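You operate a simulated robot arm through the tools that you are given. There is no shell and no other tool.

You are at the controls of a simulated robot arm. One attempt, no reset.

## Task
Clamp the punnet, add the two small tomatoes from the tray at N25, snap it shut and label it.
Fine: clamp before you snap; the punnet stays clamped in its frame; use the labels and press block beside the frame; the block goes back. Set down upright: press block.
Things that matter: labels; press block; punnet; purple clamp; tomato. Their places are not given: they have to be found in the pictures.

The check looks at the end state, three seconds after you hand in, the way a careful person would. Anything else that was tipped, shoved, dropped, spilled or broken makes it a failure.

## Robot
A 7-joint arm with a two-finger parallel gripper, fixed in place. Base frame: the origin is at the foot of the arm, x ahead of it, y to its left, z up; the work surface is at about z = 0. Readings come in m, degrees, newtons and seconds.
With the tool pointing down near the work surface it reaches from about 0.22 to 0.58 m from the base axis. Its first joint turns from -66.0 to 66.0 degrees. Payload 2.5 kg.
The tool frame sits at the grasp point between the pads (the TCP): z along the fingers, y along the line on which they close. The tips reach 0.023 m beyond it. Largest opening 0.094 m; finger width 0.038, thickness 0.01; the body of the gripper, 0.054 by 0.096 m, starts 0.039 m behind the TCP.
Orientation is told as [roll, pitch, yaw] about the base's x, y, z axes, in that order, counted from this pose: with the fingers straight down and closing along the base's y, the tool's x points along the base's -x, its y along +y and its z along -z.

## Interface
- The arm moves only by the tool send_rows. Its argument "increments" is a list of rows, each a list of 2 entries, a list of its own where there are three numbers: the shift along the base's x, y, z in units of 200 mm (1.0 is 200 mm), then the turn, a rotation vector about the base's x, y, z in units of 180 degrees (1.0 is 180 degrees). In form: [[[tx, ty, tz], [ax, ay, az]], ...]. A call has 1 to 20 rows; each row is the pose to reach, as a shift and turn from the pose commanded when the call began. "gripper" is the closure, from 0 (fully open) to 1 (shut), set as the call begins (left out, the last holds). A call with a number of a shift or a turn outside -1 to 1 is refused whole. A row lasts 0.2 s, in which the tool goes at most 0.05 m and 8.6 degrees; a call with a longer step from one row to the next is refused whole, and so is a gripper value outside its range. Where a pose cannot be reached the arm comes as near as it can. A force on the tool above 90 N (or 10 N above the force at the start of the call, whichever is more), or a blocked arm, ends the call early, and 0.2 s more pass. The fingers move at their own pace (about 0.108 m/s each) and stop on an object; they squeeze with about 40 N. The grip force told is the motor's: it shows also when the fingers shut on nothing. Time passes only in rows, and 0.2 s behind the last, so rows that repeat a pose let the fingers close. The reply holds the time, the measured pose of the TCP, the force on the tool along the base axes, the opening and the grip force, in the units named above and with some noise, with the torque about the TCP (base axes, N m) and any sound that the robot's microphone picked up, and new pictures: "views" is both (left out), scene, wrist or none.
- Cameras (640 x 400 px; columns grow to the right, rows downward): "scene" is fixed at [0.1371, -0.4202, 0.5442]; the picture's right is [0.70, -0.71, 0.00], its down [-0.48, -0.48, -0.73] and it looks along [0.52, 0.51, -0.68] (base axes); focal length 335 px, centre (320, 200). "wrist" rides on the gripper at [0.086, 0.016, -0.075] in the tool frame; the picture's right is [-0.18, 0.98, 0.00], its down [-0.58, -0.11, -0.81] and it looks along [-0.79, -0.15, 0.59] (tool axes); focal length 243 px, centre (320, 200).
- locate(camera, pixels): there is no depth. For up to 12 entries [column, row, z] of the newest picture of that camera ("zoom" is the newest enlarged one), the place [x, y] in the base frame at which the ray of that pixel passes the height z, good to about 0.002 m, but the place of the scene camera against the robot may be out by one fixed shift of up to 0.018 m in any direction. No time passes.
- close_up(camera, box): a new picture of the part [left, top, right, bottom] of that camera's present view, enlarged. No time passes.
- hand_in(): hands the job in; it is judged then, once.

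Leave the gripper open and the arm clear of the work at the hand-in unless told otherwise.

The tools are called as name(argument=value, ...) on one line, values as JSON. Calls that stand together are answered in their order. send_rows: Moves the arm, as the interface text tells. Its arguments: {"type":"object","properties":{"increments":{"type":"array","items":{"type":"array"}},"gripper":{"type":"number"},"views":{"type":"string","enum":["both","scene","wrist","none"]}},"required":["increments"]} The other tools are called the same way: locate (camera, pixels) gives the place at which the rays of pixels pass given heights; close_up (camera, box) takes an enlarged picture of a part of a camera's view; hand_in () hands the job in.

At the start:

```text
clock: 0.0
ee_pos: [0.3522, -0.0514, 0.2825]
orientation: [0.0, 0.0, 0.0]
contact_force: [0.3, 0.9, 0.4]
wrist_torque: [0.02, 0.04, -0.01]
width: 0.0943
grasp_force: 0.1
```

scene: 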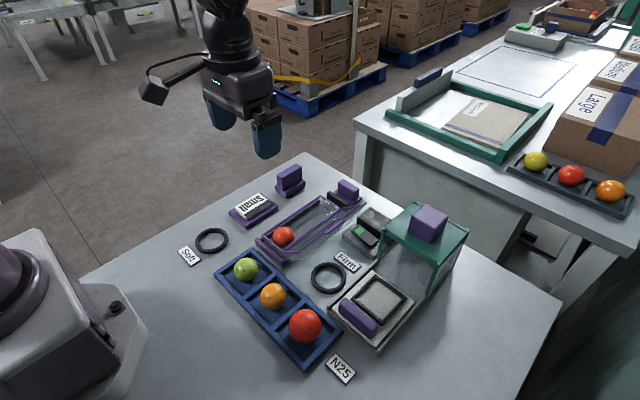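
wrist: 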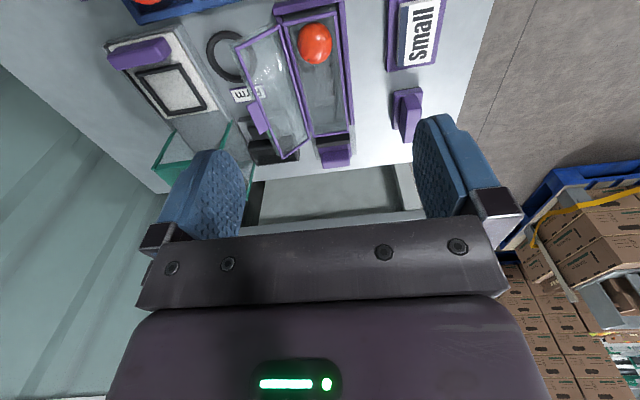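

I see a work table with a blue tray holding a green, an orange and a red ball, a purple-framed punnet, labels, a purple block, and a green-and-grey machine. I'll enlarge these areas before moving anything.

close_up(camera="scene", box=[170, 150, 370, 275])

close_up(camera="scene", box=[200, 240, 400, 390])

close_up(camera="scene", box=[310, 180, 490, 350])

close_up(camera="wrist", box=[90, 0, 490, 200])

```text
3.20 times, centred on (270, 212) of scene
```

zoom: 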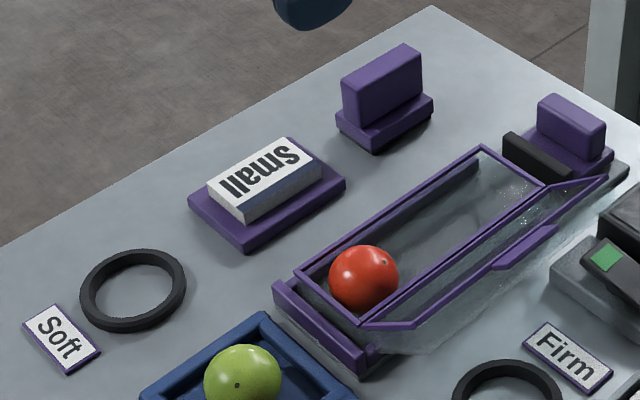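

```text
2.67 times, centred on (300, 315) of scene
```

zoom: 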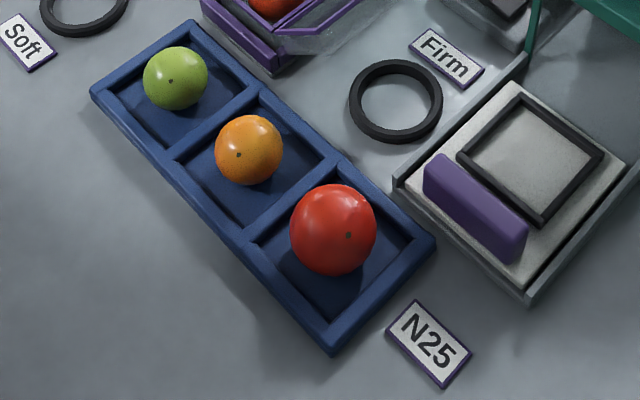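

```text
2.35 times, centred on (400, 265) of scene
```

zoom: 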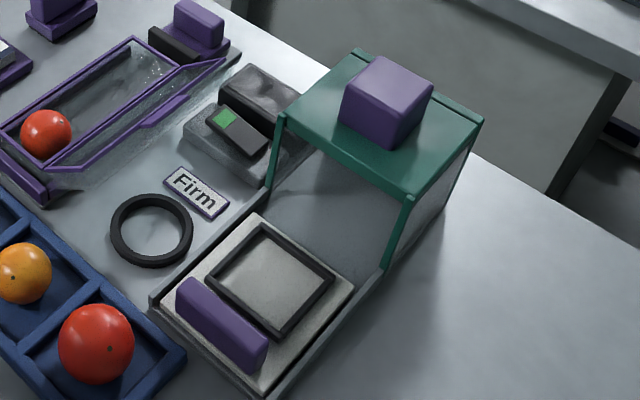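

```text
1.60 times, centred on (290, 100) of wrist
```

zoom: 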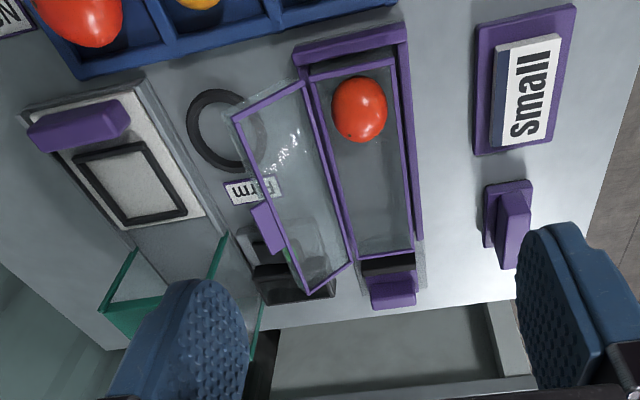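

I'll locate the main features with both cameras, so I can estimate the fixed shift of the scene camera.

locate(camera="zoom", pixels=[[476, 28, 0.0], [575, 4, 0.0], [474, 155, 0.0], [558, 148, 0.0], [484, 186, 0.0], [532, 180, 0.0], [293, 50, 0.02], [407, 25, 0.02], [424, 240, 0.0], [388, 262, 0.03], [393, 290, 0.03], [225, 190, 0.0]])

locate(camera="scene", pixels=[[229, 210, 0.0], [246, 229, 0.0], [278, 208, 0.0], [261, 193, 0.0], [275, 190, 0.0], [287, 198, 0.0], [305, 185, 0.0], [256, 238, 0.02], [286, 260, 0.02], [333, 262, 0.0], [341, 253, 0.0], [361, 265, 0.0]])

```text
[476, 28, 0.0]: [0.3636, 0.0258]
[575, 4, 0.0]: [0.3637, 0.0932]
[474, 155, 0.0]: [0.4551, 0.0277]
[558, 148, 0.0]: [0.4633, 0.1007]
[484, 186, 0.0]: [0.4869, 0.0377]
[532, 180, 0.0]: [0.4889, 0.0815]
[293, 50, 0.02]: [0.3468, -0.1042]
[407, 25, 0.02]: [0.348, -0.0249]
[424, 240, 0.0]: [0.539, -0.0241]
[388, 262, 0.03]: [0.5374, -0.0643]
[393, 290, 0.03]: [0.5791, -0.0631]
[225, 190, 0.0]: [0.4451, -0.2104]
```

```text
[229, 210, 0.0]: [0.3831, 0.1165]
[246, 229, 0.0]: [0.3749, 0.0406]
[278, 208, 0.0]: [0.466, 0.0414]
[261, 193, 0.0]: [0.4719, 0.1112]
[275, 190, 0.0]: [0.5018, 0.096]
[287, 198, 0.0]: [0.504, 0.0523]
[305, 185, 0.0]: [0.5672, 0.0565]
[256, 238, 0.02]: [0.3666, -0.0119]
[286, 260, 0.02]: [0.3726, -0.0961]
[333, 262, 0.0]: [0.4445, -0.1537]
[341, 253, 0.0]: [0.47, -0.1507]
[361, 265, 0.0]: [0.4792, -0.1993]
```

The scene camera reads about (+0.012, +0.014) m off from the wrist camera. I'll pull the arm back to about x = 0.25 so the wrist camera sees the whole work area better.

send_rows(increments=[[[-0.15, 0, 0], [0, 0, 0]], [[-0.3, 0, 0], [0, 0, 0]], [[-0.45, 0, 0], [0, 0, 0]], [[-0.5, 0, 0], [0, 0, 0]]], gripper=0, views="both")

```text
clock: 1.0
ee_pos: [0.251, -0.0517, 0.2809]
orientation: [0.1, 0.0, 0.1]
contact_force: [0.1, -0.3, -0.4]
wrist_torque: [-0.02, -0.01, 0.01]
width: 0.094
grasp_force: 0.1
```

scene: 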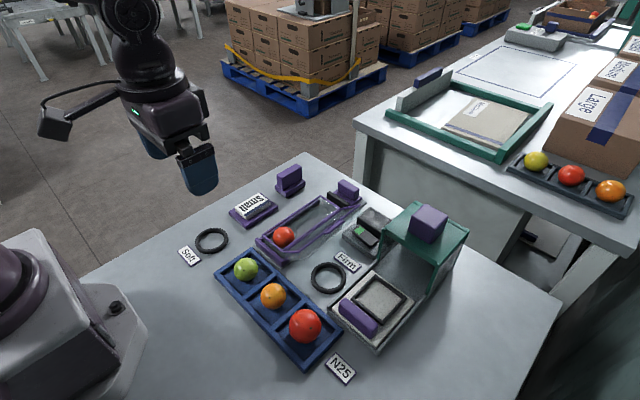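
wrist: 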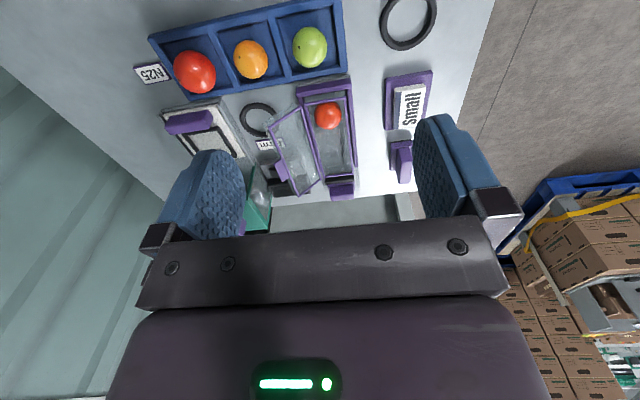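

close_up(camera="wrist", box=[120, 0, 360, 150])

close_up(camera="wrist", box=[230, 60, 450, 210])

```text
2.67 times, centred on (240, 75) of wrist
```

zoom: 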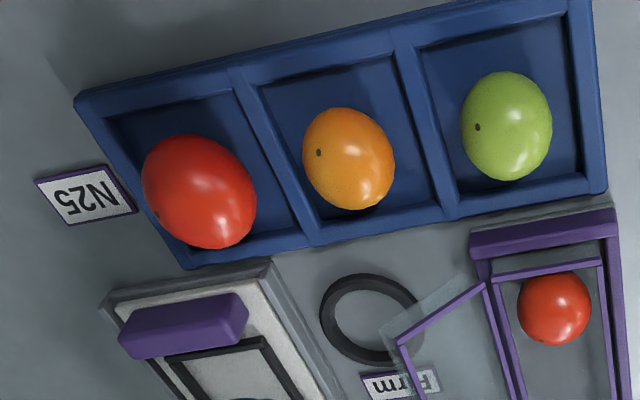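

```text
2.67 times, centred on (340, 135) of wrist
```

zoom: 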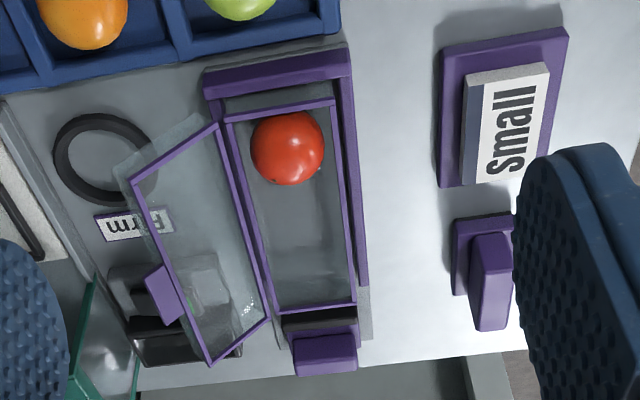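

locate(camera="wrist", pixels=[[250.9, 59.3, 0.025], [233.5, 57, 0.025], [267.7, 62, 0.025], [310.1, 46.9, 0.025], [293, 47, 0.025], [327, 47, 0.025], [194.6, 72, 0.03], [173, 70, 0.03], [216, 75, 0.03], [328, 116, 0.025], [314, 116, 0.025], [341.5, 116, 0.025]])

locate(camera="zoom", pixels=[[205, 85, 0.02], [350, 62, 0.02], [220, 125, 0.03], [335, 98, 0.03], [268, 318, 0.03], [358, 302, 0.03], [283, 322, 0.03], [355, 318, 0.03], [292, 345, 0.04], [357, 335, 0.04], [298, 375, 0.04], [358, 368, 0.04]])

locate(camera="scene", pixels=[[246, 269, 0.025], [273, 295, 0.025], [284, 237, 0.025], [305, 325, 0.03]])

```text
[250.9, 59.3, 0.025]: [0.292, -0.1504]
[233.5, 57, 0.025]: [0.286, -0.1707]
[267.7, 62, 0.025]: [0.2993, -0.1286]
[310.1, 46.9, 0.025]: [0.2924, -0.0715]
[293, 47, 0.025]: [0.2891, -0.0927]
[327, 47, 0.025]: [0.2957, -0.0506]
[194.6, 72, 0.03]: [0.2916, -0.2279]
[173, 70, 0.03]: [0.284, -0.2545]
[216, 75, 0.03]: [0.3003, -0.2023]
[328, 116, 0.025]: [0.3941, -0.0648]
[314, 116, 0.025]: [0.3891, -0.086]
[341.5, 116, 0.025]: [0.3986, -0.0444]
```

```text
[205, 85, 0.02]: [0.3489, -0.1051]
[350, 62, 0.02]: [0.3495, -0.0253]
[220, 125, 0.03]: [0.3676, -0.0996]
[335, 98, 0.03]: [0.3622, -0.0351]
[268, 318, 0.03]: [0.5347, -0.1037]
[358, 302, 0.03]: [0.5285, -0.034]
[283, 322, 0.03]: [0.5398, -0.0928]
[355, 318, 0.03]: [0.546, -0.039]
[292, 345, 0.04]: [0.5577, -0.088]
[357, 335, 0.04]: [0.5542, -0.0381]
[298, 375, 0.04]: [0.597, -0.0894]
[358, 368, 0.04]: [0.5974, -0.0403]
```

```text
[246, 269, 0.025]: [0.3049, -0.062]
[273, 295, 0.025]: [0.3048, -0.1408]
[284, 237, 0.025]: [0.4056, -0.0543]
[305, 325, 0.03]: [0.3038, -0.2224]
```

Both small tomatoes (orange and green) are about 42 mm across, near x = 0.292, y = -0.150 and -0.072. Next I'll triangulate the open lid corners by locating the same points at several heights in both views.

locate(camera="wrist", pixels=[[268.7, 127.5, 0.03], [268.7, 127.5, 0.06], [268.7, 127.5, 0.09], [298.7, 197.6, 0.03], [298.7, 197.6, 0.06], [298.7, 197.6, 0.09], [281.9, 170.6, 0.03], [281.9, 170.6, 0.06], [281.9, 170.6, 0.09], [300.6, 106.1, 0.03], [321.2, 179.2, 0.03]])

locate(camera="scene", pixels=[[299.7, 251.6, 0.03], [299.7, 251.6, 0.06], [299.7, 251.6, 0.09], [359, 205.6, 0.03], [359, 205.6, 0.06], [359, 205.6, 0.09], [334, 227, 0.03], [334, 227, 0.06], [334, 227, 0.09], [283.4, 251.6, 0.03], [340.3, 208.4, 0.03]])

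```text
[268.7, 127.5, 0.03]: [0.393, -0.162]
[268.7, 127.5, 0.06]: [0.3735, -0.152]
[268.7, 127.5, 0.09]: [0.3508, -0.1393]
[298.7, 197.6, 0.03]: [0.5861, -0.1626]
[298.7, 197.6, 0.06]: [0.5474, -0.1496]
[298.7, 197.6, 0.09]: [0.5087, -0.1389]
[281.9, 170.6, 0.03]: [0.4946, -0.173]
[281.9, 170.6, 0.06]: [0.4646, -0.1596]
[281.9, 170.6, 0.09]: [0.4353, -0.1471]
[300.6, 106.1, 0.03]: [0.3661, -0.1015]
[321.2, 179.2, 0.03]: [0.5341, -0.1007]
```

```text
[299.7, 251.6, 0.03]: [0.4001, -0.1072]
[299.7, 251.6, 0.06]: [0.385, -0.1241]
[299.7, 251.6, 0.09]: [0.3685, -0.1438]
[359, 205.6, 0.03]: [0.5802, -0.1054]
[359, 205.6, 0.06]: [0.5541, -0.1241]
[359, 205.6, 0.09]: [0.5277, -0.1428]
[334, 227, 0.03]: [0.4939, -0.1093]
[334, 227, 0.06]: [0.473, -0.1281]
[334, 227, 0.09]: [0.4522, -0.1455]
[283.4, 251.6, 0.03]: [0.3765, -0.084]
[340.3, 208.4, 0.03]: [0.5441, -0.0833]
```

Triangulation puts the lid hinge at about y = -0.098, z = 0.04. The free edge is near y = -0.145, z = 0.077, so the lid leans out towards -y and spans x from about 0.363 to 0.53. I'll move closer for a better look at the clamp, the punnet and the press block.

send_rows(increments=[[[0.15, 0, -0.1], [0, 0, 0]], [[0.3, 0, -0.2], [0, 0, 0]], [[0.45, -0.02, -0.3], [0, 0, 0]], [[0.6, -0.04, -0.4], [0, 0, 0]], [[0.65, -0.04, -0.4], [0, 0, 0]]], gripper=0, views="both")

```text
clock: 2.2
ee_pos: [0.3842, -0.0608, 0.203]
orientation: [0.1, 0.0, 0.0]
contact_force: [1.3, 1.5, -0.6]
wrist_torque: [0.02, 0.0, 0.0]
width: 0.0943
grasp_force: 0.0
```

scene: 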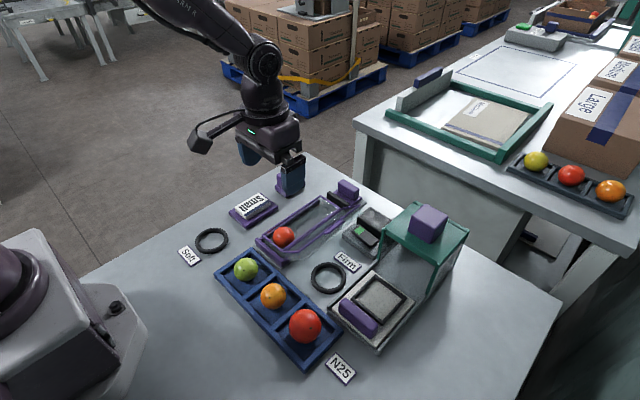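
wrist: 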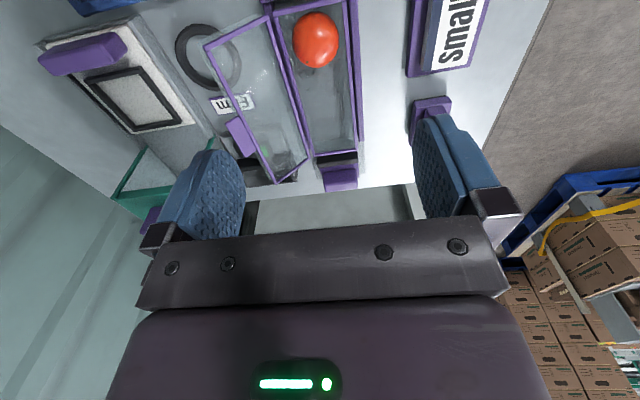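

close_up(camera="wrist", box=[280, 110, 400, 200])

close_up(camera="scene", box=[310, 165, 390, 225])

close_up(camera="wrist", box=[190, 0, 390, 190])

```text
4.44 times, centred on (340, 155) of wrist
```

zoom: 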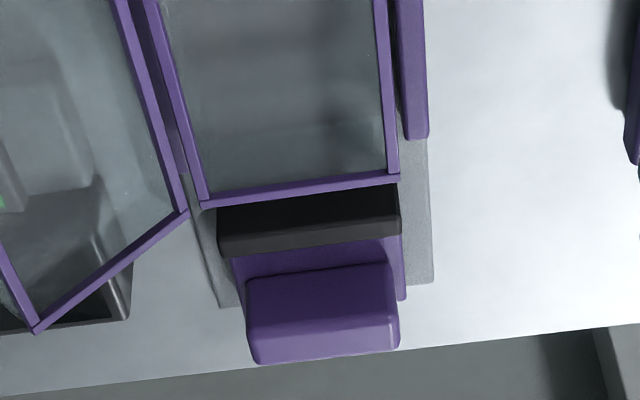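

```text
6.67 times, centred on (350, 195) of scene
```

zoom: 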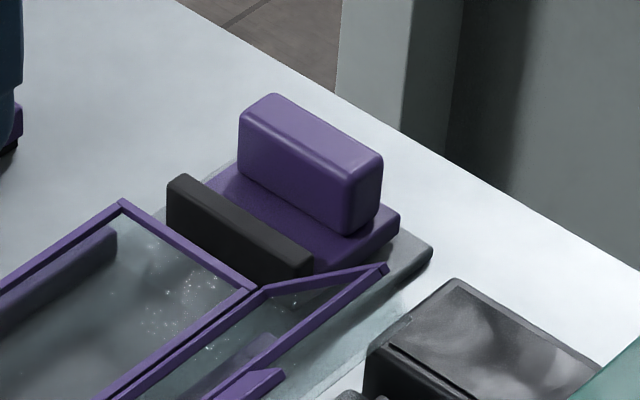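

```text
2.11 times, centred on (290, 95) of wrist
```

zoom: 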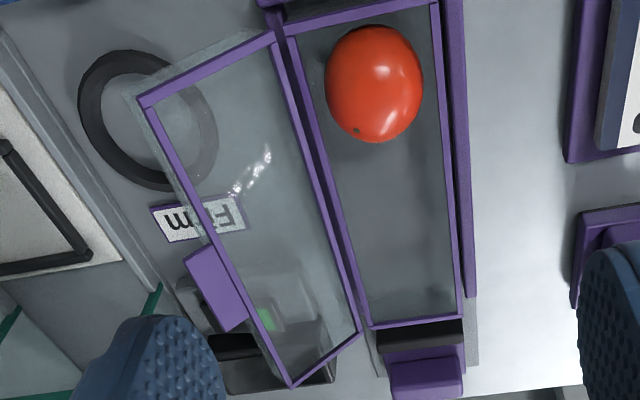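

locate(camera="scene", pixels=[[338, 181.8, 0.04], [338, 181.8, 0.05], [338, 181.8, 0.06], [354.5, 191.7, 0.04], [354.5, 191.7, 0.05], [354.5, 191.7, 0.06], [359.3, 188.2, 0.05], [353.7, 200.2, 0.02], [343.2, 179, 0.05], [327, 196, 0.03], [349, 206.5, 0.03]])

locate(camera="wrist", pixels=[[323.6, 174.2, 0.02], [355.8, 169.2, 0.02], [326.5, 191.5, 0.04], [326.5, 191.5, 0.05], [326.5, 191.5, 0.06], [358, 188.5, 0.05], [317, 158, 0.03], [358, 152, 0.03], [319, 166, 0.03], [358, 161, 0.03], [313, 156, 0.04], [357, 149, 0.04]])

close_up(camera="wrist", box=[300, 140, 380, 200])

```text
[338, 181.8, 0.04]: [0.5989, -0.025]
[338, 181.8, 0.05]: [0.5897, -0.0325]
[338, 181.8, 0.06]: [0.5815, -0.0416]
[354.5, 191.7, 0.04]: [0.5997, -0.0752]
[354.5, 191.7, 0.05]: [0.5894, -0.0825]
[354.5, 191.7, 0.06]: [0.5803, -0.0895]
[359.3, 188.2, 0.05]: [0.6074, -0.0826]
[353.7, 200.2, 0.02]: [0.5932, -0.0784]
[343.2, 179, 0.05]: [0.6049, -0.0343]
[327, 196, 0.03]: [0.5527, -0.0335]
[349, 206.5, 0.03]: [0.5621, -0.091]
```

```text
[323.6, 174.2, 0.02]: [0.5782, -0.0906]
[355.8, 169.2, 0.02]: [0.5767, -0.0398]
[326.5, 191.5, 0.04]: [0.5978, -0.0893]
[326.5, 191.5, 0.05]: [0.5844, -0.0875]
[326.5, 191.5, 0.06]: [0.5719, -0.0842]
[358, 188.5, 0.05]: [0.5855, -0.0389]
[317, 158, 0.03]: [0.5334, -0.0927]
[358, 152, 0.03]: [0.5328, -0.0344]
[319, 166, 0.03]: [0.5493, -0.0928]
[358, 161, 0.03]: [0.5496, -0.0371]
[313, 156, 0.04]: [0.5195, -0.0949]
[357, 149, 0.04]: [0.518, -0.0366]
```

```text
6.67 times, centred on (340, 170) of wrist
```

zoom: 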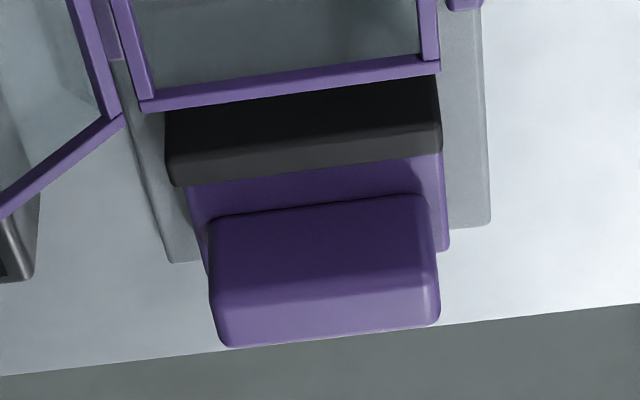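

The clamp is a slider: a black pad at x ≈ 0.54, a base plate, and an upright purple handle at x ≈ 0.577–0.595, y ≈ -0.0905 to -0.040, with its top at z ≈ 0.05. The pad stands about 2 cm off the punnet's end. I'll move above the handle with the gripper open.

send_rows(increments=[[[0.16, 0, 0], [0, 0, 0]], [[0.32, 0, -0.05], [0, 0, 0]], [[0.48, -0.02, -0.1], [0, 0, 0]], [[0.64, -0.025, -0.15], [0, 0, 0]], [[0.8, -0.025, -0.25], [0, 0, 0]], [[0.96, -0.025, -0.35], [0, 0, 0]], [[0.96, -0.025, -0.4], [0, 0, 0]]], gripper=0, views="both")

```text
clock: 3.8
ee_pos: [0.5714, -0.0664, 0.1233]
orientation: [0.0, 0.1, 0.1]
contact_force: [0.2, -0.7, -0.6]
wrist_torque: [-0.02, 0.03, 0.01]
width: 0.0939
grasp_force: 0.0
```

scene: 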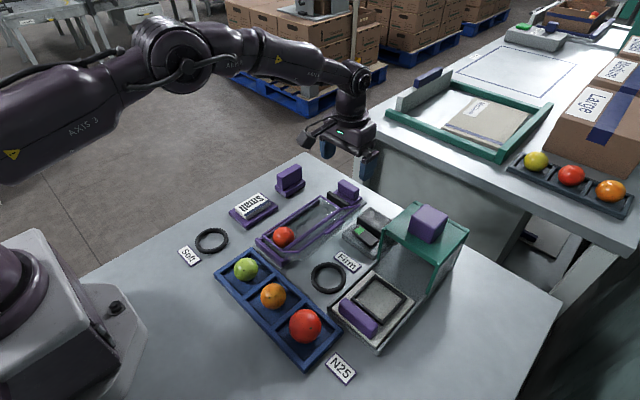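
wrist: 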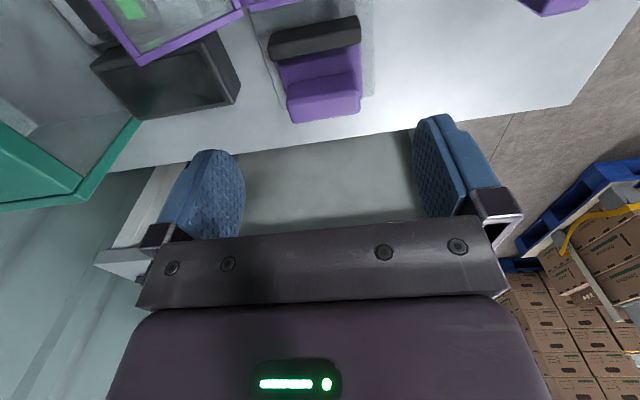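

close_up(camera="wrist", box=[230, 0, 410, 130])

```text
3.08 times, centred on (320, 65) of wrist
```

zoom: 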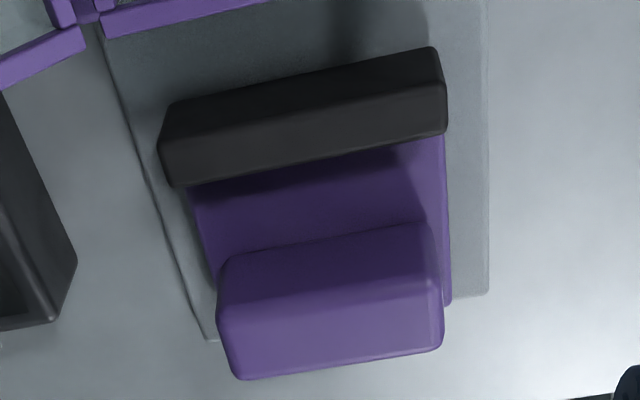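

locate(camera="zoom", pixels=[[220, 312, 0.045], [442, 285, 0.045], [220, 312, 0.05], [442, 285, 0.05], [225, 258, 0.02], [430, 225, 0.02], [178, 187, 0.03], [447, 133, 0.03], [160, 148, 0.03], [440, 90, 0.03], [235, 378, 0.045], [442, 345, 0.045]])

```text
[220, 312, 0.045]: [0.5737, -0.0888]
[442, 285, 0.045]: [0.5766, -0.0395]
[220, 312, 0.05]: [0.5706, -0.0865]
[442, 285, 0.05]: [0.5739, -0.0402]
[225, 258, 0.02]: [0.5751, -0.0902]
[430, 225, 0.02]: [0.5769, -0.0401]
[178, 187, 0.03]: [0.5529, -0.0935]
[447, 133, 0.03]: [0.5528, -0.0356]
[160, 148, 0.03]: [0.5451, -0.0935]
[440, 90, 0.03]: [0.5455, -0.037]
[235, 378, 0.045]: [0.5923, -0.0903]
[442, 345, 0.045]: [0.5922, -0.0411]
```

The handle is now clear: x 0.575–0.592, y -0.090 to -0.040, top at about z = 0.045. I'll lower the open fingers beside it to TCP z ≈ 0.048, then close on it.

send_rows(increments=[[[0.0175, 0.007, -0.1], [0, 0, 0]], [[0.0175, 0.007, -0.2], [0, 0, 0]], [[0.0175, 0.007, -0.28], [0, 0, 0]], [[0.0175, 0.007, -0.34], [0, 0, 0]], [[0.0175, 0.007, -0.376], [0, 0, 0]], [[0.0175, 0.007, -0.376], [0, 0, 0]]], gripper=0, views="both")

```text
clock: 5.2
ee_pos: [0.5779, -0.0638, 0.0474]
orientation: [0.0, -0.1, 0.0]
contact_force: [0.7, 0.5, -0.5]
wrist_torque: [0.0, 0.02, 0.01]
width: 0.0939
grasp_force: 0.1
```

scene: 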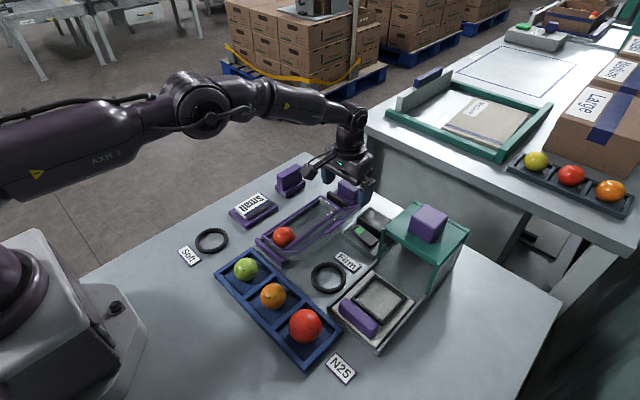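
wrist: 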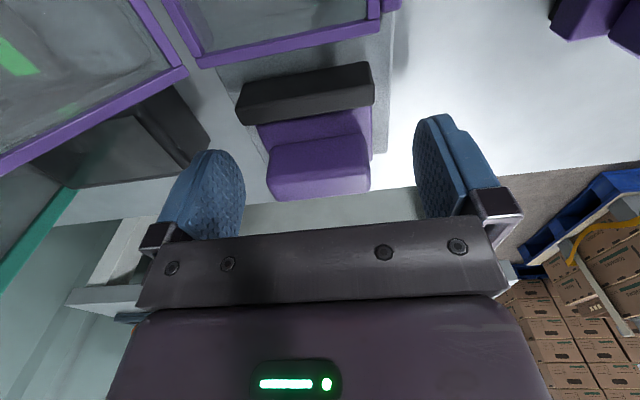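

The fingers straddle the handle with no contact force. I'll close the gripper on it.

send_rows(increments=[[[0, 0, 0], [0, 0, 0]], [[0, 0, 0], [0, 0, 0]], [[0, 0, 0], [0, 0, 0]], [[0, 0, 0], [0, 0, 0]]], gripper=0.6, views="wrist")

```text
clock: 6.2
ee_pos: [0.5774, -0.0651, 0.0464]
orientation: [-0.2, 0.0, -0.2]
contact_force: [3.0, -12.8, -5.7]
wrist_torque: [0.05, -0.46, 0.35]
width: 0.0519
grasp_force: 44.4
```

wrist: 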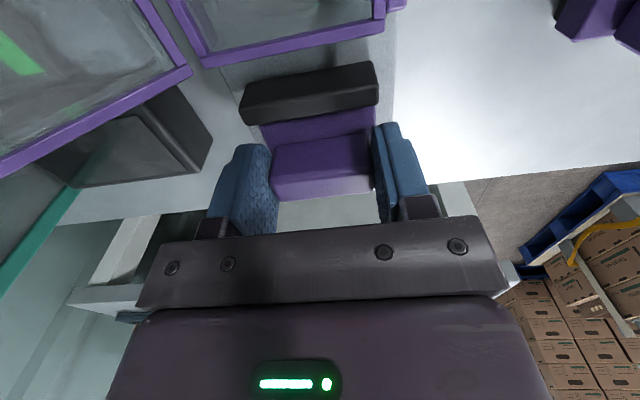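

The handle is gripped at 52 mm width. I'll slide it slowly towards the punnet (-x), 10 mm first, and watch the force.

send_rows(increments=[[[-0.01, -0.005, 0], [0, 0, 0]], [[-0.02, -0.005, 0], [0, 0, 0]], [[-0.03, -0.005, 0], [0, 0, 0]], [[-0.04, -0.005, 0], [0, 0, 0]], [[-0.05, -0.005, 0], [0, 0, 0]]], views="wrist")

```text
clock: 7.4
ee_pos: [0.5675, -0.0651, 0.0466]
orientation: [-0.1, 0.1, -0.1]
contact_force: [2.9, -15.5, -13.2]
wrist_torque: [-0.07, -0.86, 0.2]
width: 0.0519
grasp_force: 45.4
```

wrist: 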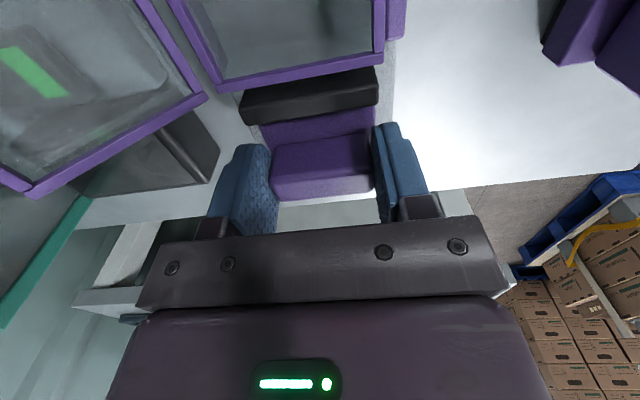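

The clamp slides easily; the x force is still about 3 N. I'll keep going in smaller steps.

send_rows(increments=[[[-0.01, 0, 0.0], [0, 0, 0]], [[-0.02, 0, 0.0], [0, 0, 0]], [[-0.03, 0, 0.0], [0, 0, 0]]], views="wrist")

```text
clock: 8.2
ee_pos: [0.5619, -0.0637, 0.0476]
orientation: [-0.1, 0.1, -0.1]
contact_force: [2.8, -19.2, -18.2]
wrist_torque: [0.92, -0.47, 0.35]
width: 0.0518
grasp_force: 45.1
```

wrist: 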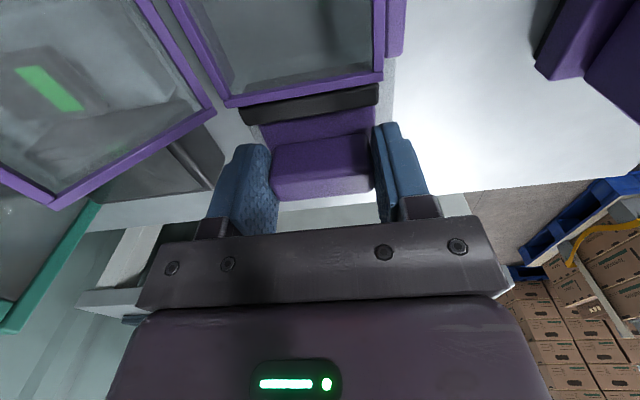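

Still sliding freely, but side and vertical forces are building up. I'll ease the tool slightly towards -y and down while sliding on.

send_rows(increments=[[[-0.005, -0.005, -0.005], [0, 0, 0]], [[-0.01, -0.005, -0.005], [0, 0, 0]], [[-0.015, -0.005, -0.005], [0, 0, 0]], [[-0.02, -0.005, -0.005], [0, 0, 0]]], views="wrist")

```text
clock: 9.2
ee_pos: [0.5586, -0.0638, 0.0472]
orientation: [0.0, 0.0, 0.0]
contact_force: [2.3, -7.5, -3.7]
wrist_torque: [-1.04, 1.36, -0.46]
width: 0.0518
grasp_force: 44.8
```

wrist: 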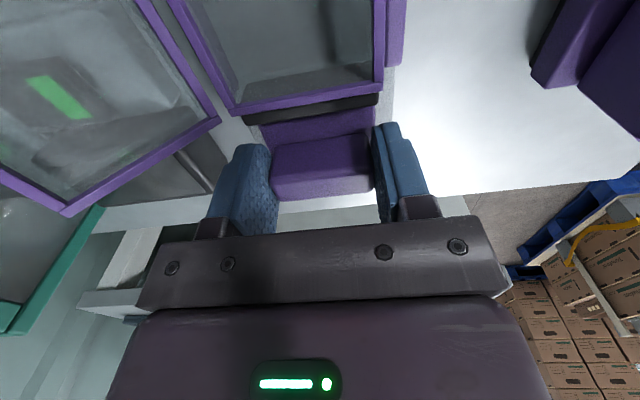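

The side forces have dropped. The gap between pad and punnet is small now, so I'll continue with another 6 mm.

send_rows(increments=[[[-0.005, 0, 0], [0, 0, 0]], [[-0.01, 0, 0], [0, 0, 0]], [[-0.015, 0, 0], [0, 0, 0]], [[-0.02, 0, 0], [0, 0, 0]], [[-0.025, 0, 0], [0, 0, 0]], [[-0.03, 0, 0], [0, 0, 0]]], views="wrist")

```text
clock: 10.6
ee_pos: [0.5526, -0.0646, 0.0479]
orientation: [0.0, -0.2, 0.0]
contact_force: [21.6, -5.3, -14.0]
wrist_torque: [0.13, 1.37, -0.22]
width: 0.0519
grasp_force: 44.6
```

wrist: 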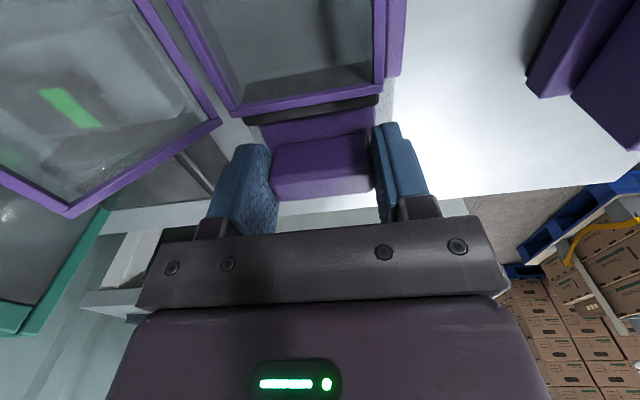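

The x force has risen to 21.6 N, so the pad has met the punnet. I'll check in the scene view where the punnet sits against its near stop.

close_up(camera="scene", box=[245, 180, 375, 270])

close_up(camera="wrist", box=[200, 60, 420, 200])

```text
4.44 times, centred on (310, 225) of scene
```

zoom: 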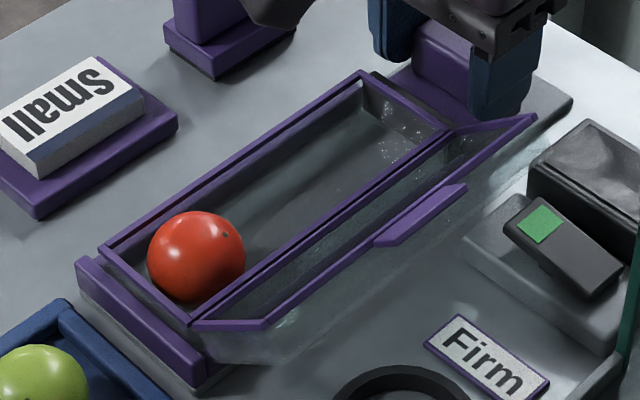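

```text
2.86 times, centred on (310, 130) of wrist
```

zoom: 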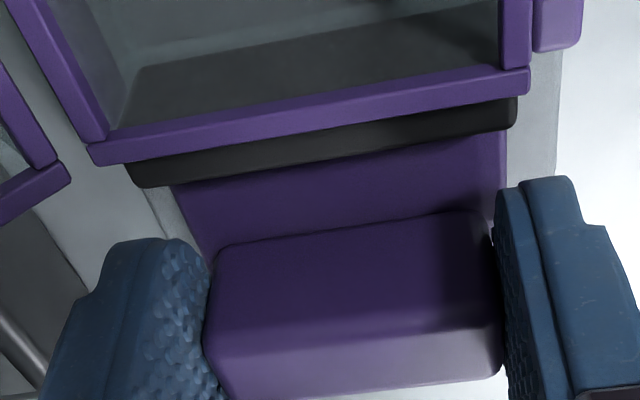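

The punnet rim has moved about 5 mm towards the near stop. I'll keep pushing in small steps and watch for the force to rise against the stop.

send_rows(increments=[[[-0.004, 0, -0.002], [0, 0, 0]], [[-0.008, 0, -0.002], [0, 0, 0]], [[-0.012, 0, -0.002], [0, 0, 0]], [[-0.012, 0, -0.002], [0, 0, 0]]], views="both")

```text
clock: 11.6
ee_pos: [0.5537, -0.0649, 0.0473]
orientation: [0.1, -0.9, 0.0]
contact_force: [51.1, -2.6, -30.5]
wrist_torque: [0.42, 0.34, 0.02]
width: 0.0517
grasp_force: 45.2
```

scene: 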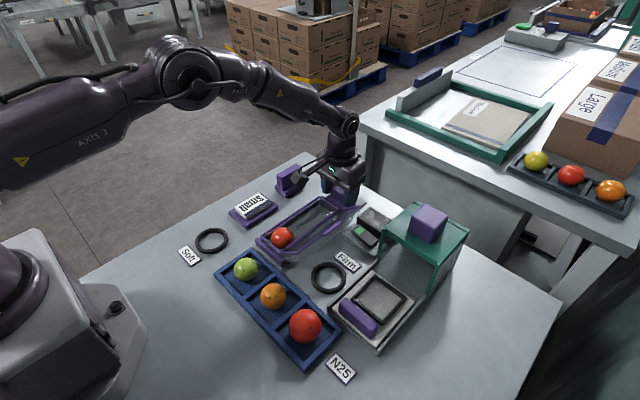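
wrist: 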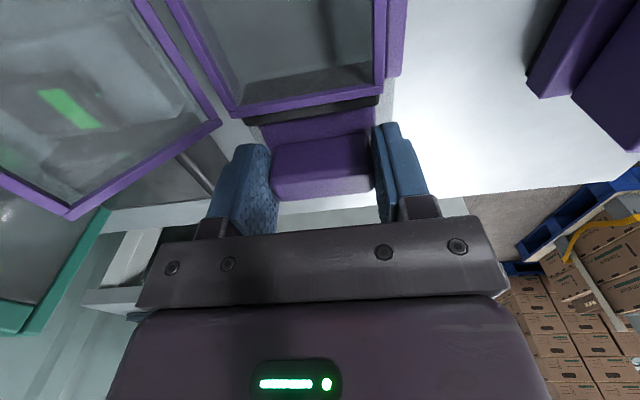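

The x force is up to 51 N with no more movement, so the punnet is pressed against the stop. I'll open the fingers and check that the clamp holds.

send_rows(increments=[[[0, 0, 0], [0, 0, 0]], [[0, 0, 0], [0, 0, 0]], [[0.01, 0, 0], [0, 0, 0]]], gripper=0.1, views="both")

```text
clock: 12.4
ee_pos: [0.5502, -0.0654, 0.0461]
orientation: [0.1, 0.1, -0.1]
contact_force: [0.0, -0.2, 0.3]
wrist_torque: [-0.01, 0.01, -0.01]
width: 0.0846
grasp_force: 0.0
```

scene: 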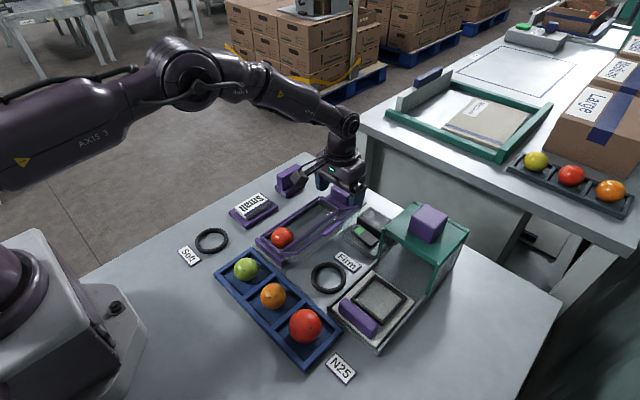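
wrist: 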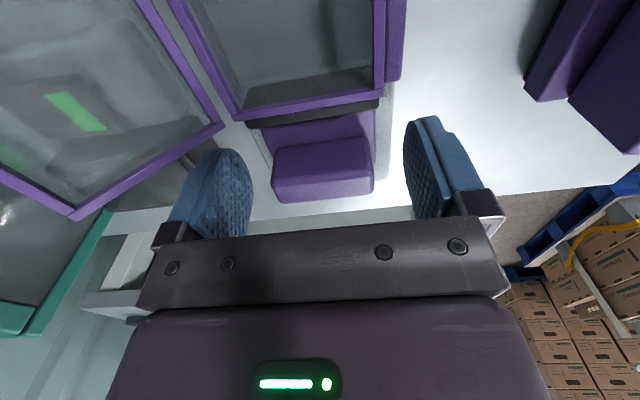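

The clamp stayed in place and the forces are zero. I'll lift straight up, then retreat towards the tray.

send_rows(increments=[[[0, 0, 0.15], [0, 0, 0]], [[0, 0, 0.35], [0, 0, 0]], [[0, 0, 0.55], [0, 0, 0]], [[-0.1, -0.02, 0.75], [0, 0, 0]], [[-0.3, -0.06, 0.78], [0, 0, 0]], [[-0.5, -0.12, 0.78], [0, 0, 0]], [[-0.7, -0.18, 0.78], [0, 0, 0]], [[-0.9, -0.22, 0.78], [0, 0, 0]], [[-1.0, -0.25, 0.78], [0, 0, 0]]], gripper=0, views="none")

send_rows(increments=[[[-0.2, 0, 0], [0, 0, 0]], [[-0.4, 0, -0.05], [0, 0, 0]], [[-0.5, 0, -0.1], [0, 0, 0]]], gripper=0, views="both")

```text
clock: 14.4
ee_pos: [0.3491, -0.1127, 0.2015]
orientation: [0.0, 0.1, 0.1]
contact_force: [0.0, -1.1, 0.4]
wrist_torque: [-0.01, -0.01, -0.01]
width: 0.094
grasp_force: 0.1
```

```text
clock: 15.2
ee_pos: [0.25, -0.1126, 0.1824]
orientation: [0.0, 0.0, 0.1]
contact_force: [-0.2, -0.1, 0.0]
wrist_torque: [0.0, -0.01, 0.04]
width: 0.0939
grasp_force: 0.1
```

scene: 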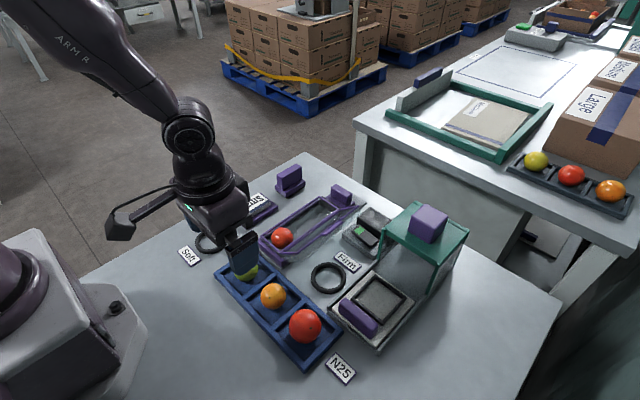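
wrist: 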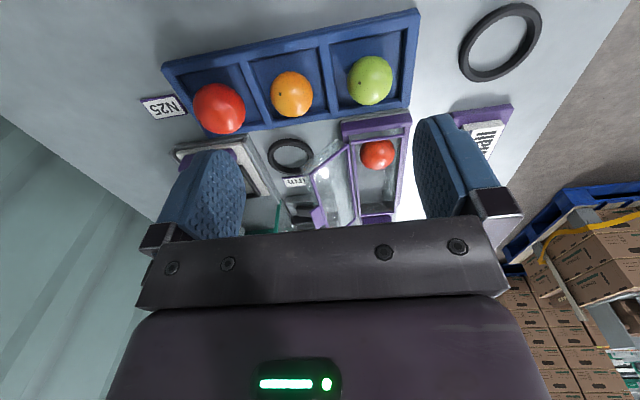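

close_up(camera="wrist", box=[150, 0, 430, 150])

close_up(camera="scene", box=[240, 170, 370, 265])

```text
2.29 times, centred on (290, 75) of wrist
```

zoom: 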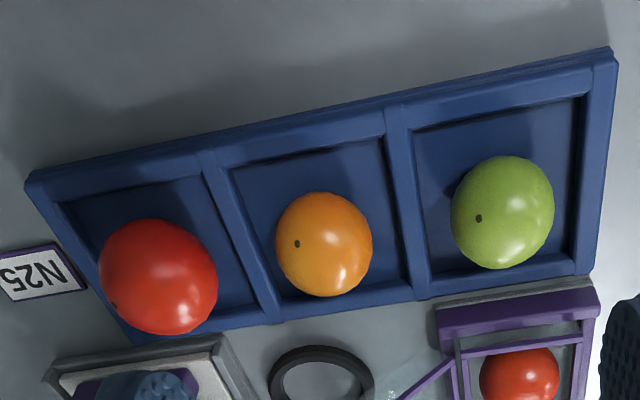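

```text
4.21 times, centred on (305, 218) of scene
```

zoom: 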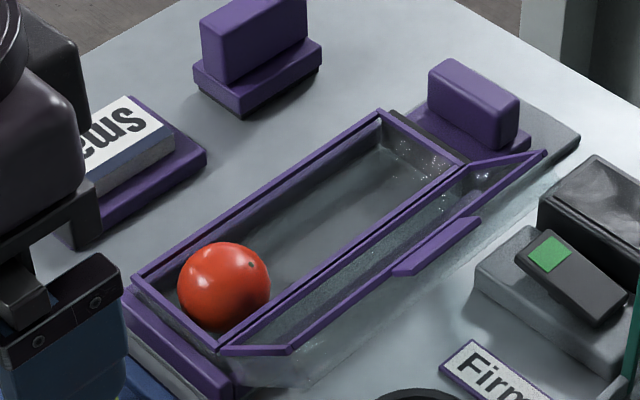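

locate(camera="wrist", pixels=[[291.3, 93.8, 0.025], [369.6, 80.7, 0.025], [162.2, 65.4, 0.015], [417.7, 9.4, 0.015], [409, 109.1, 0.015], [209, 136.2, 0.015], [250.6, 59.7, 0.015], [319.7, 46.6, 0.015], [268, 123, 0.015], [329.3, 114.3, 0.015], [270.5, 94.5, 0.025], [312, 93, 0.025]])

locate(camera="scene", pixels=[[214.5, 277, 0.015], [214.5, 277, 0.0], [235, 248.5, 0.015], [306, 372, 0.015], [362.5, 330, 0.015]])

```text
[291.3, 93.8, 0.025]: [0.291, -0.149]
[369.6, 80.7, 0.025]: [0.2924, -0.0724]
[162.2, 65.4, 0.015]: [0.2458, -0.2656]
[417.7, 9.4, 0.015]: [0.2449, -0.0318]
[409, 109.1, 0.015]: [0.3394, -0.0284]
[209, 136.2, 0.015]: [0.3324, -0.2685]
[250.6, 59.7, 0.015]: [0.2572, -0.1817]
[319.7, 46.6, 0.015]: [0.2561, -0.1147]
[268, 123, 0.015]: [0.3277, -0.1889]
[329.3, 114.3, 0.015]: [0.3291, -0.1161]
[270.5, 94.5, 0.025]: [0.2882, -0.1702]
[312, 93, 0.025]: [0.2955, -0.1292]
```

```text
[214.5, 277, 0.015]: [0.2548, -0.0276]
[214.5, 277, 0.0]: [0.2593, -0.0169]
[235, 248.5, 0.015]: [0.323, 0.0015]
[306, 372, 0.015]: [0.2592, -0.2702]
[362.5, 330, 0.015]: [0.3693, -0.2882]
```

Cell interiors are about 70 mm. The orange tomato is at (0.291, -0.149) and the green at (0.292, -0.072). I'll turn the gripper -90° about z so it closes along x, which suits the narrow punnet. At the same time I'll move above the orange tomato with the opening set to 50 mm.

send_rows(increments=[[[0.02, -0.02, 0], [0, 0, -0.045]], [[0.04, -0.04, 0], [0, 0, -0.09]], [[0.06, -0.06, 0], [0, 0, -0.135]], [[0.08, -0.08, 0], [0, 0, -0.18]], [[0.1, -0.1, 0], [0, 0, -0.225]], [[0.12, -0.12, 0], [0, 0, -0.27]], [[0.14, -0.14, 0], [0, 0, -0.315]], [[0.16, -0.16, 0], [0, 0, -0.36]], [[0.18, -0.18, 0], [0, 0, -0.405]], [[0.2, -0.182, 0], [0, 0, -0.45]], [[0.21, -0.182, -0.05], [0, 0, -0.495]], [[0.21, -0.182, -0.1], [0, 0, -0.5]], [[0.21, -0.182, -0.1], [0, 0, -0.5]]], gripper=0.468, views="both")

```text
clock: 18.0
ee_pos: [0.2934, -0.1518, 0.1623]
orientation: [0.0, 0.0, -90.2]
contact_force: [-0.7, 0.0, -0.4]
wrist_torque: [0.04, -0.01, -0.02]
width: 0.0501
grasp_force: 0.0
```

scene: 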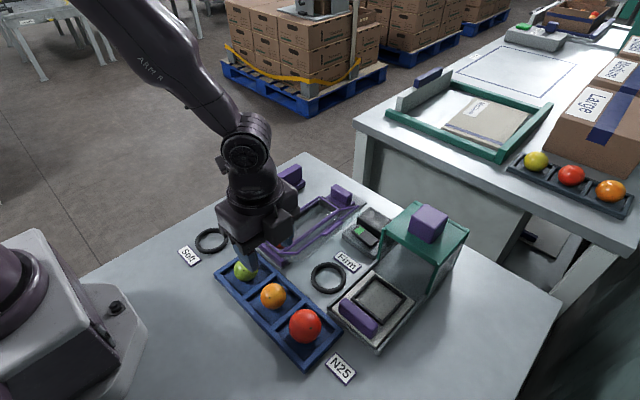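
wrist: 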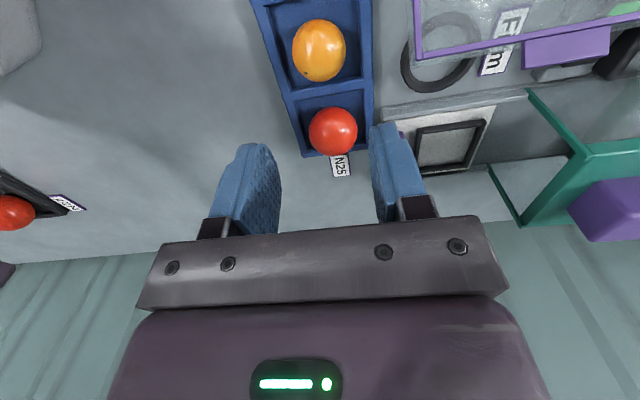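

There's another red tomato and a label at the left edge of this wrist view, around (65, 203). I'll read it and refine the orange tomato's position.

close_up(camera="wrist", box=[0, 160, 110, 240])

close_up(camera="wrist", box=[230, 0, 390, 190])

locate(camera="wrist", pixels=[[319.5, 50, 0.024], [292.5, 50, 0.024], [346, 50, 0.024], [333, 131, 0.03], [65, 203, 0.0], [9, 212, 0.02]])

```text
5.00 times, centred on (55, 200) of wrist
```

zoom: 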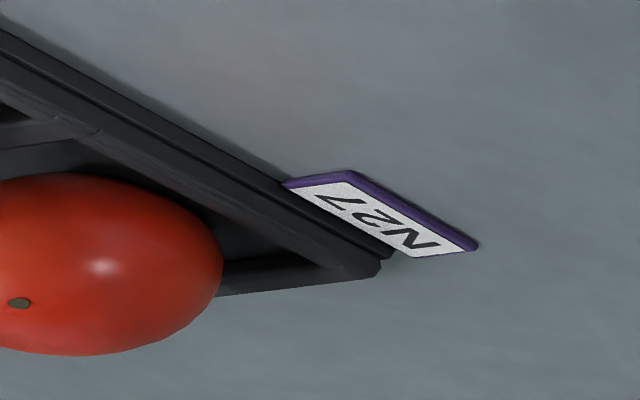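

```text
2.11 times, centred on (310, 95) of wrist
```

zoom: 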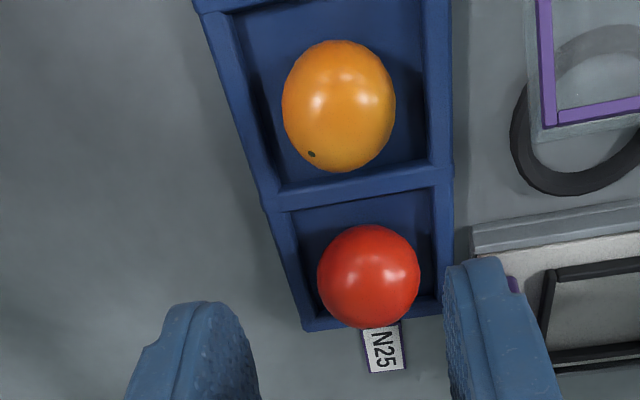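

```text
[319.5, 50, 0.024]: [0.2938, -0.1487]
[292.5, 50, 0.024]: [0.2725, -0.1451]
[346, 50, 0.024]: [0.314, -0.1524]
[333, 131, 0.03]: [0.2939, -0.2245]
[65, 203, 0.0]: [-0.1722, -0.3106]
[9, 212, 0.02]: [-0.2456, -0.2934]
```

The other tray is marked N27, so the N25 tray is the right one. The orange tomato is centred at (0.293, -0.149). I'll descend over it until the tips reach about z = 0.013.

send_rows(increments=[[[0, 0.015, -0.12], [0, 0, 0]], [[0, 0.015, -0.24], [0, 0, 0]], [[0, 0.015, -0.36], [0, 0, 0]], [[0, 0.015, -0.45], [0, 0, 0]], [[0, 0.015, -0.52], [0, 0, 0]], [[0, 0.015, -0.57], [0, 0, 0]], [[0, 0.015, -0.6], [0, 0, 0]], [[0, 0.015, -0.63], [0, 0, 0]]], gripper=0.468, views="both")

```text
clock: 19.8
ee_pos: [0.2936, -0.1498, 0.0373]
orientation: [0.1, 0.2, -90.0]
contact_force: [-10.6, 4.3, 37.3]
wrist_torque: [-0.13, 0.59, 0.03]
width: 0.0499
grasp_force: 0.1
```

scene: 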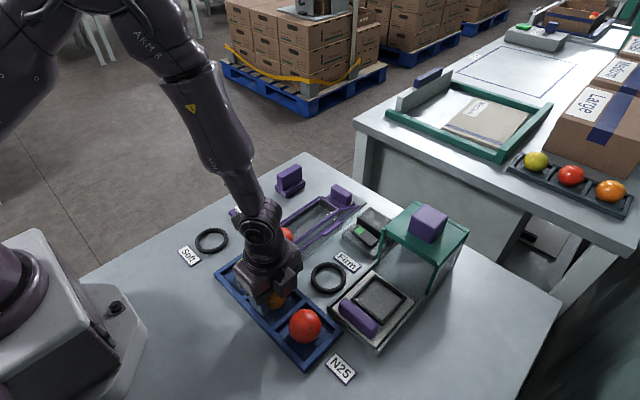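
wrist: 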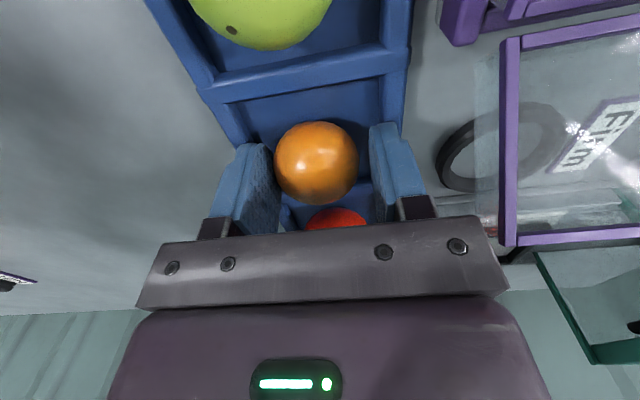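

There's an upward force of 37 N: a fingertip is touching the tray's inner wall at about z = 0.014. I'll back up 4 mm before closing.

send_rows(increments=[[[0, 0, 0.02], [0, 0, 0]], [[0, 0, 0.02], [0, 0, 0]]], gripper=0.468, views="wrist")

```text
clock: 20.4
ee_pos: [0.2941, -0.1484, 0.0413]
orientation: [0.0, 0.0, -90.0]
contact_force: [0.0, 1.0, 0.3]
wrist_torque: [-0.04, 0.02, -0.01]
width: 0.0503
grasp_force: 0.1
```

wrist: 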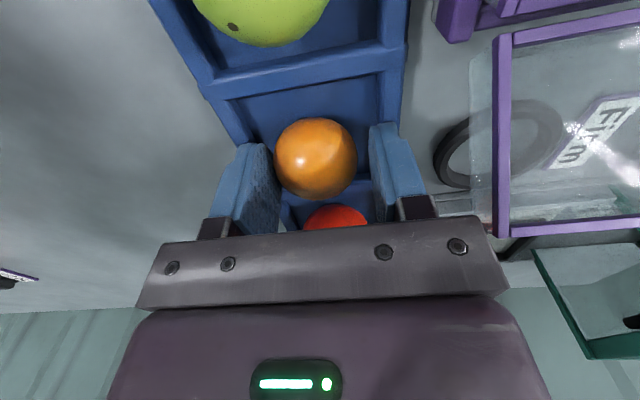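

I'm clear now. I'll narrow the opening to 46 mm so the fingers fit inside the cell walls, then go down again to about z = 0.036.

send_rows(increments=[[[-0.004, 0, 0], [0, 0, 0]], [[-0.004, 0, -0.01], [0, 0, 0]], [[-0.004, 0, -0.02], [0, 0, 0]], [[-0.004, 0, -0.025], [0, 0, 0]]], gripper=0.51, views="wrist")

```text
clock: 21.4
ee_pos: [0.2949, -0.1475, 0.0375]
orientation: [0.2, 0.0, -90.0]
contact_force: [-16.1, 10.5, 68.5]
wrist_torque: [0.14, -1.76, 0.3]
width: 0.0435
grasp_force: 0.0
```

wrist: 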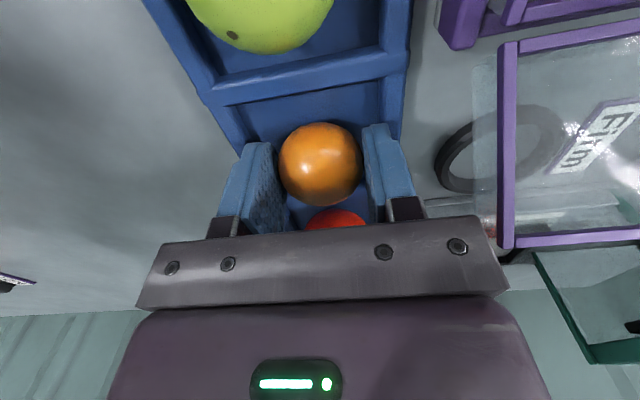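

Contact again, 68 N on the +x finger's outer edge, so the far wall is closer than I judged. I'll back up 3.5 mm and shift 1.5 mm towards -x. The tips are then still about 5 mm below the tomato's equator, which is enough to grip.

send_rows(increments=[[[-0.004, -0.005, 0.0175], [0, 0, 0]], [[-0.0075, -0.005, 0.0175], [0, 0, 0]]], gripper=0.51, views="wrist")

```text
clock: 22.0
ee_pos: [0.2927, -0.1505, 0.0383]
orientation: [-0.1, -0.1, -90.0]
contact_force: [-0.5, 0.3, -0.2]
wrist_torque: [-0.02, 0.02, 0.02]
width: 0.0462
grasp_force: 0.1
```

wrist: 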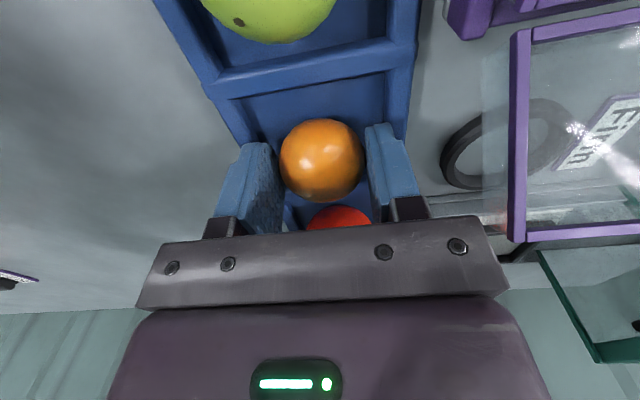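

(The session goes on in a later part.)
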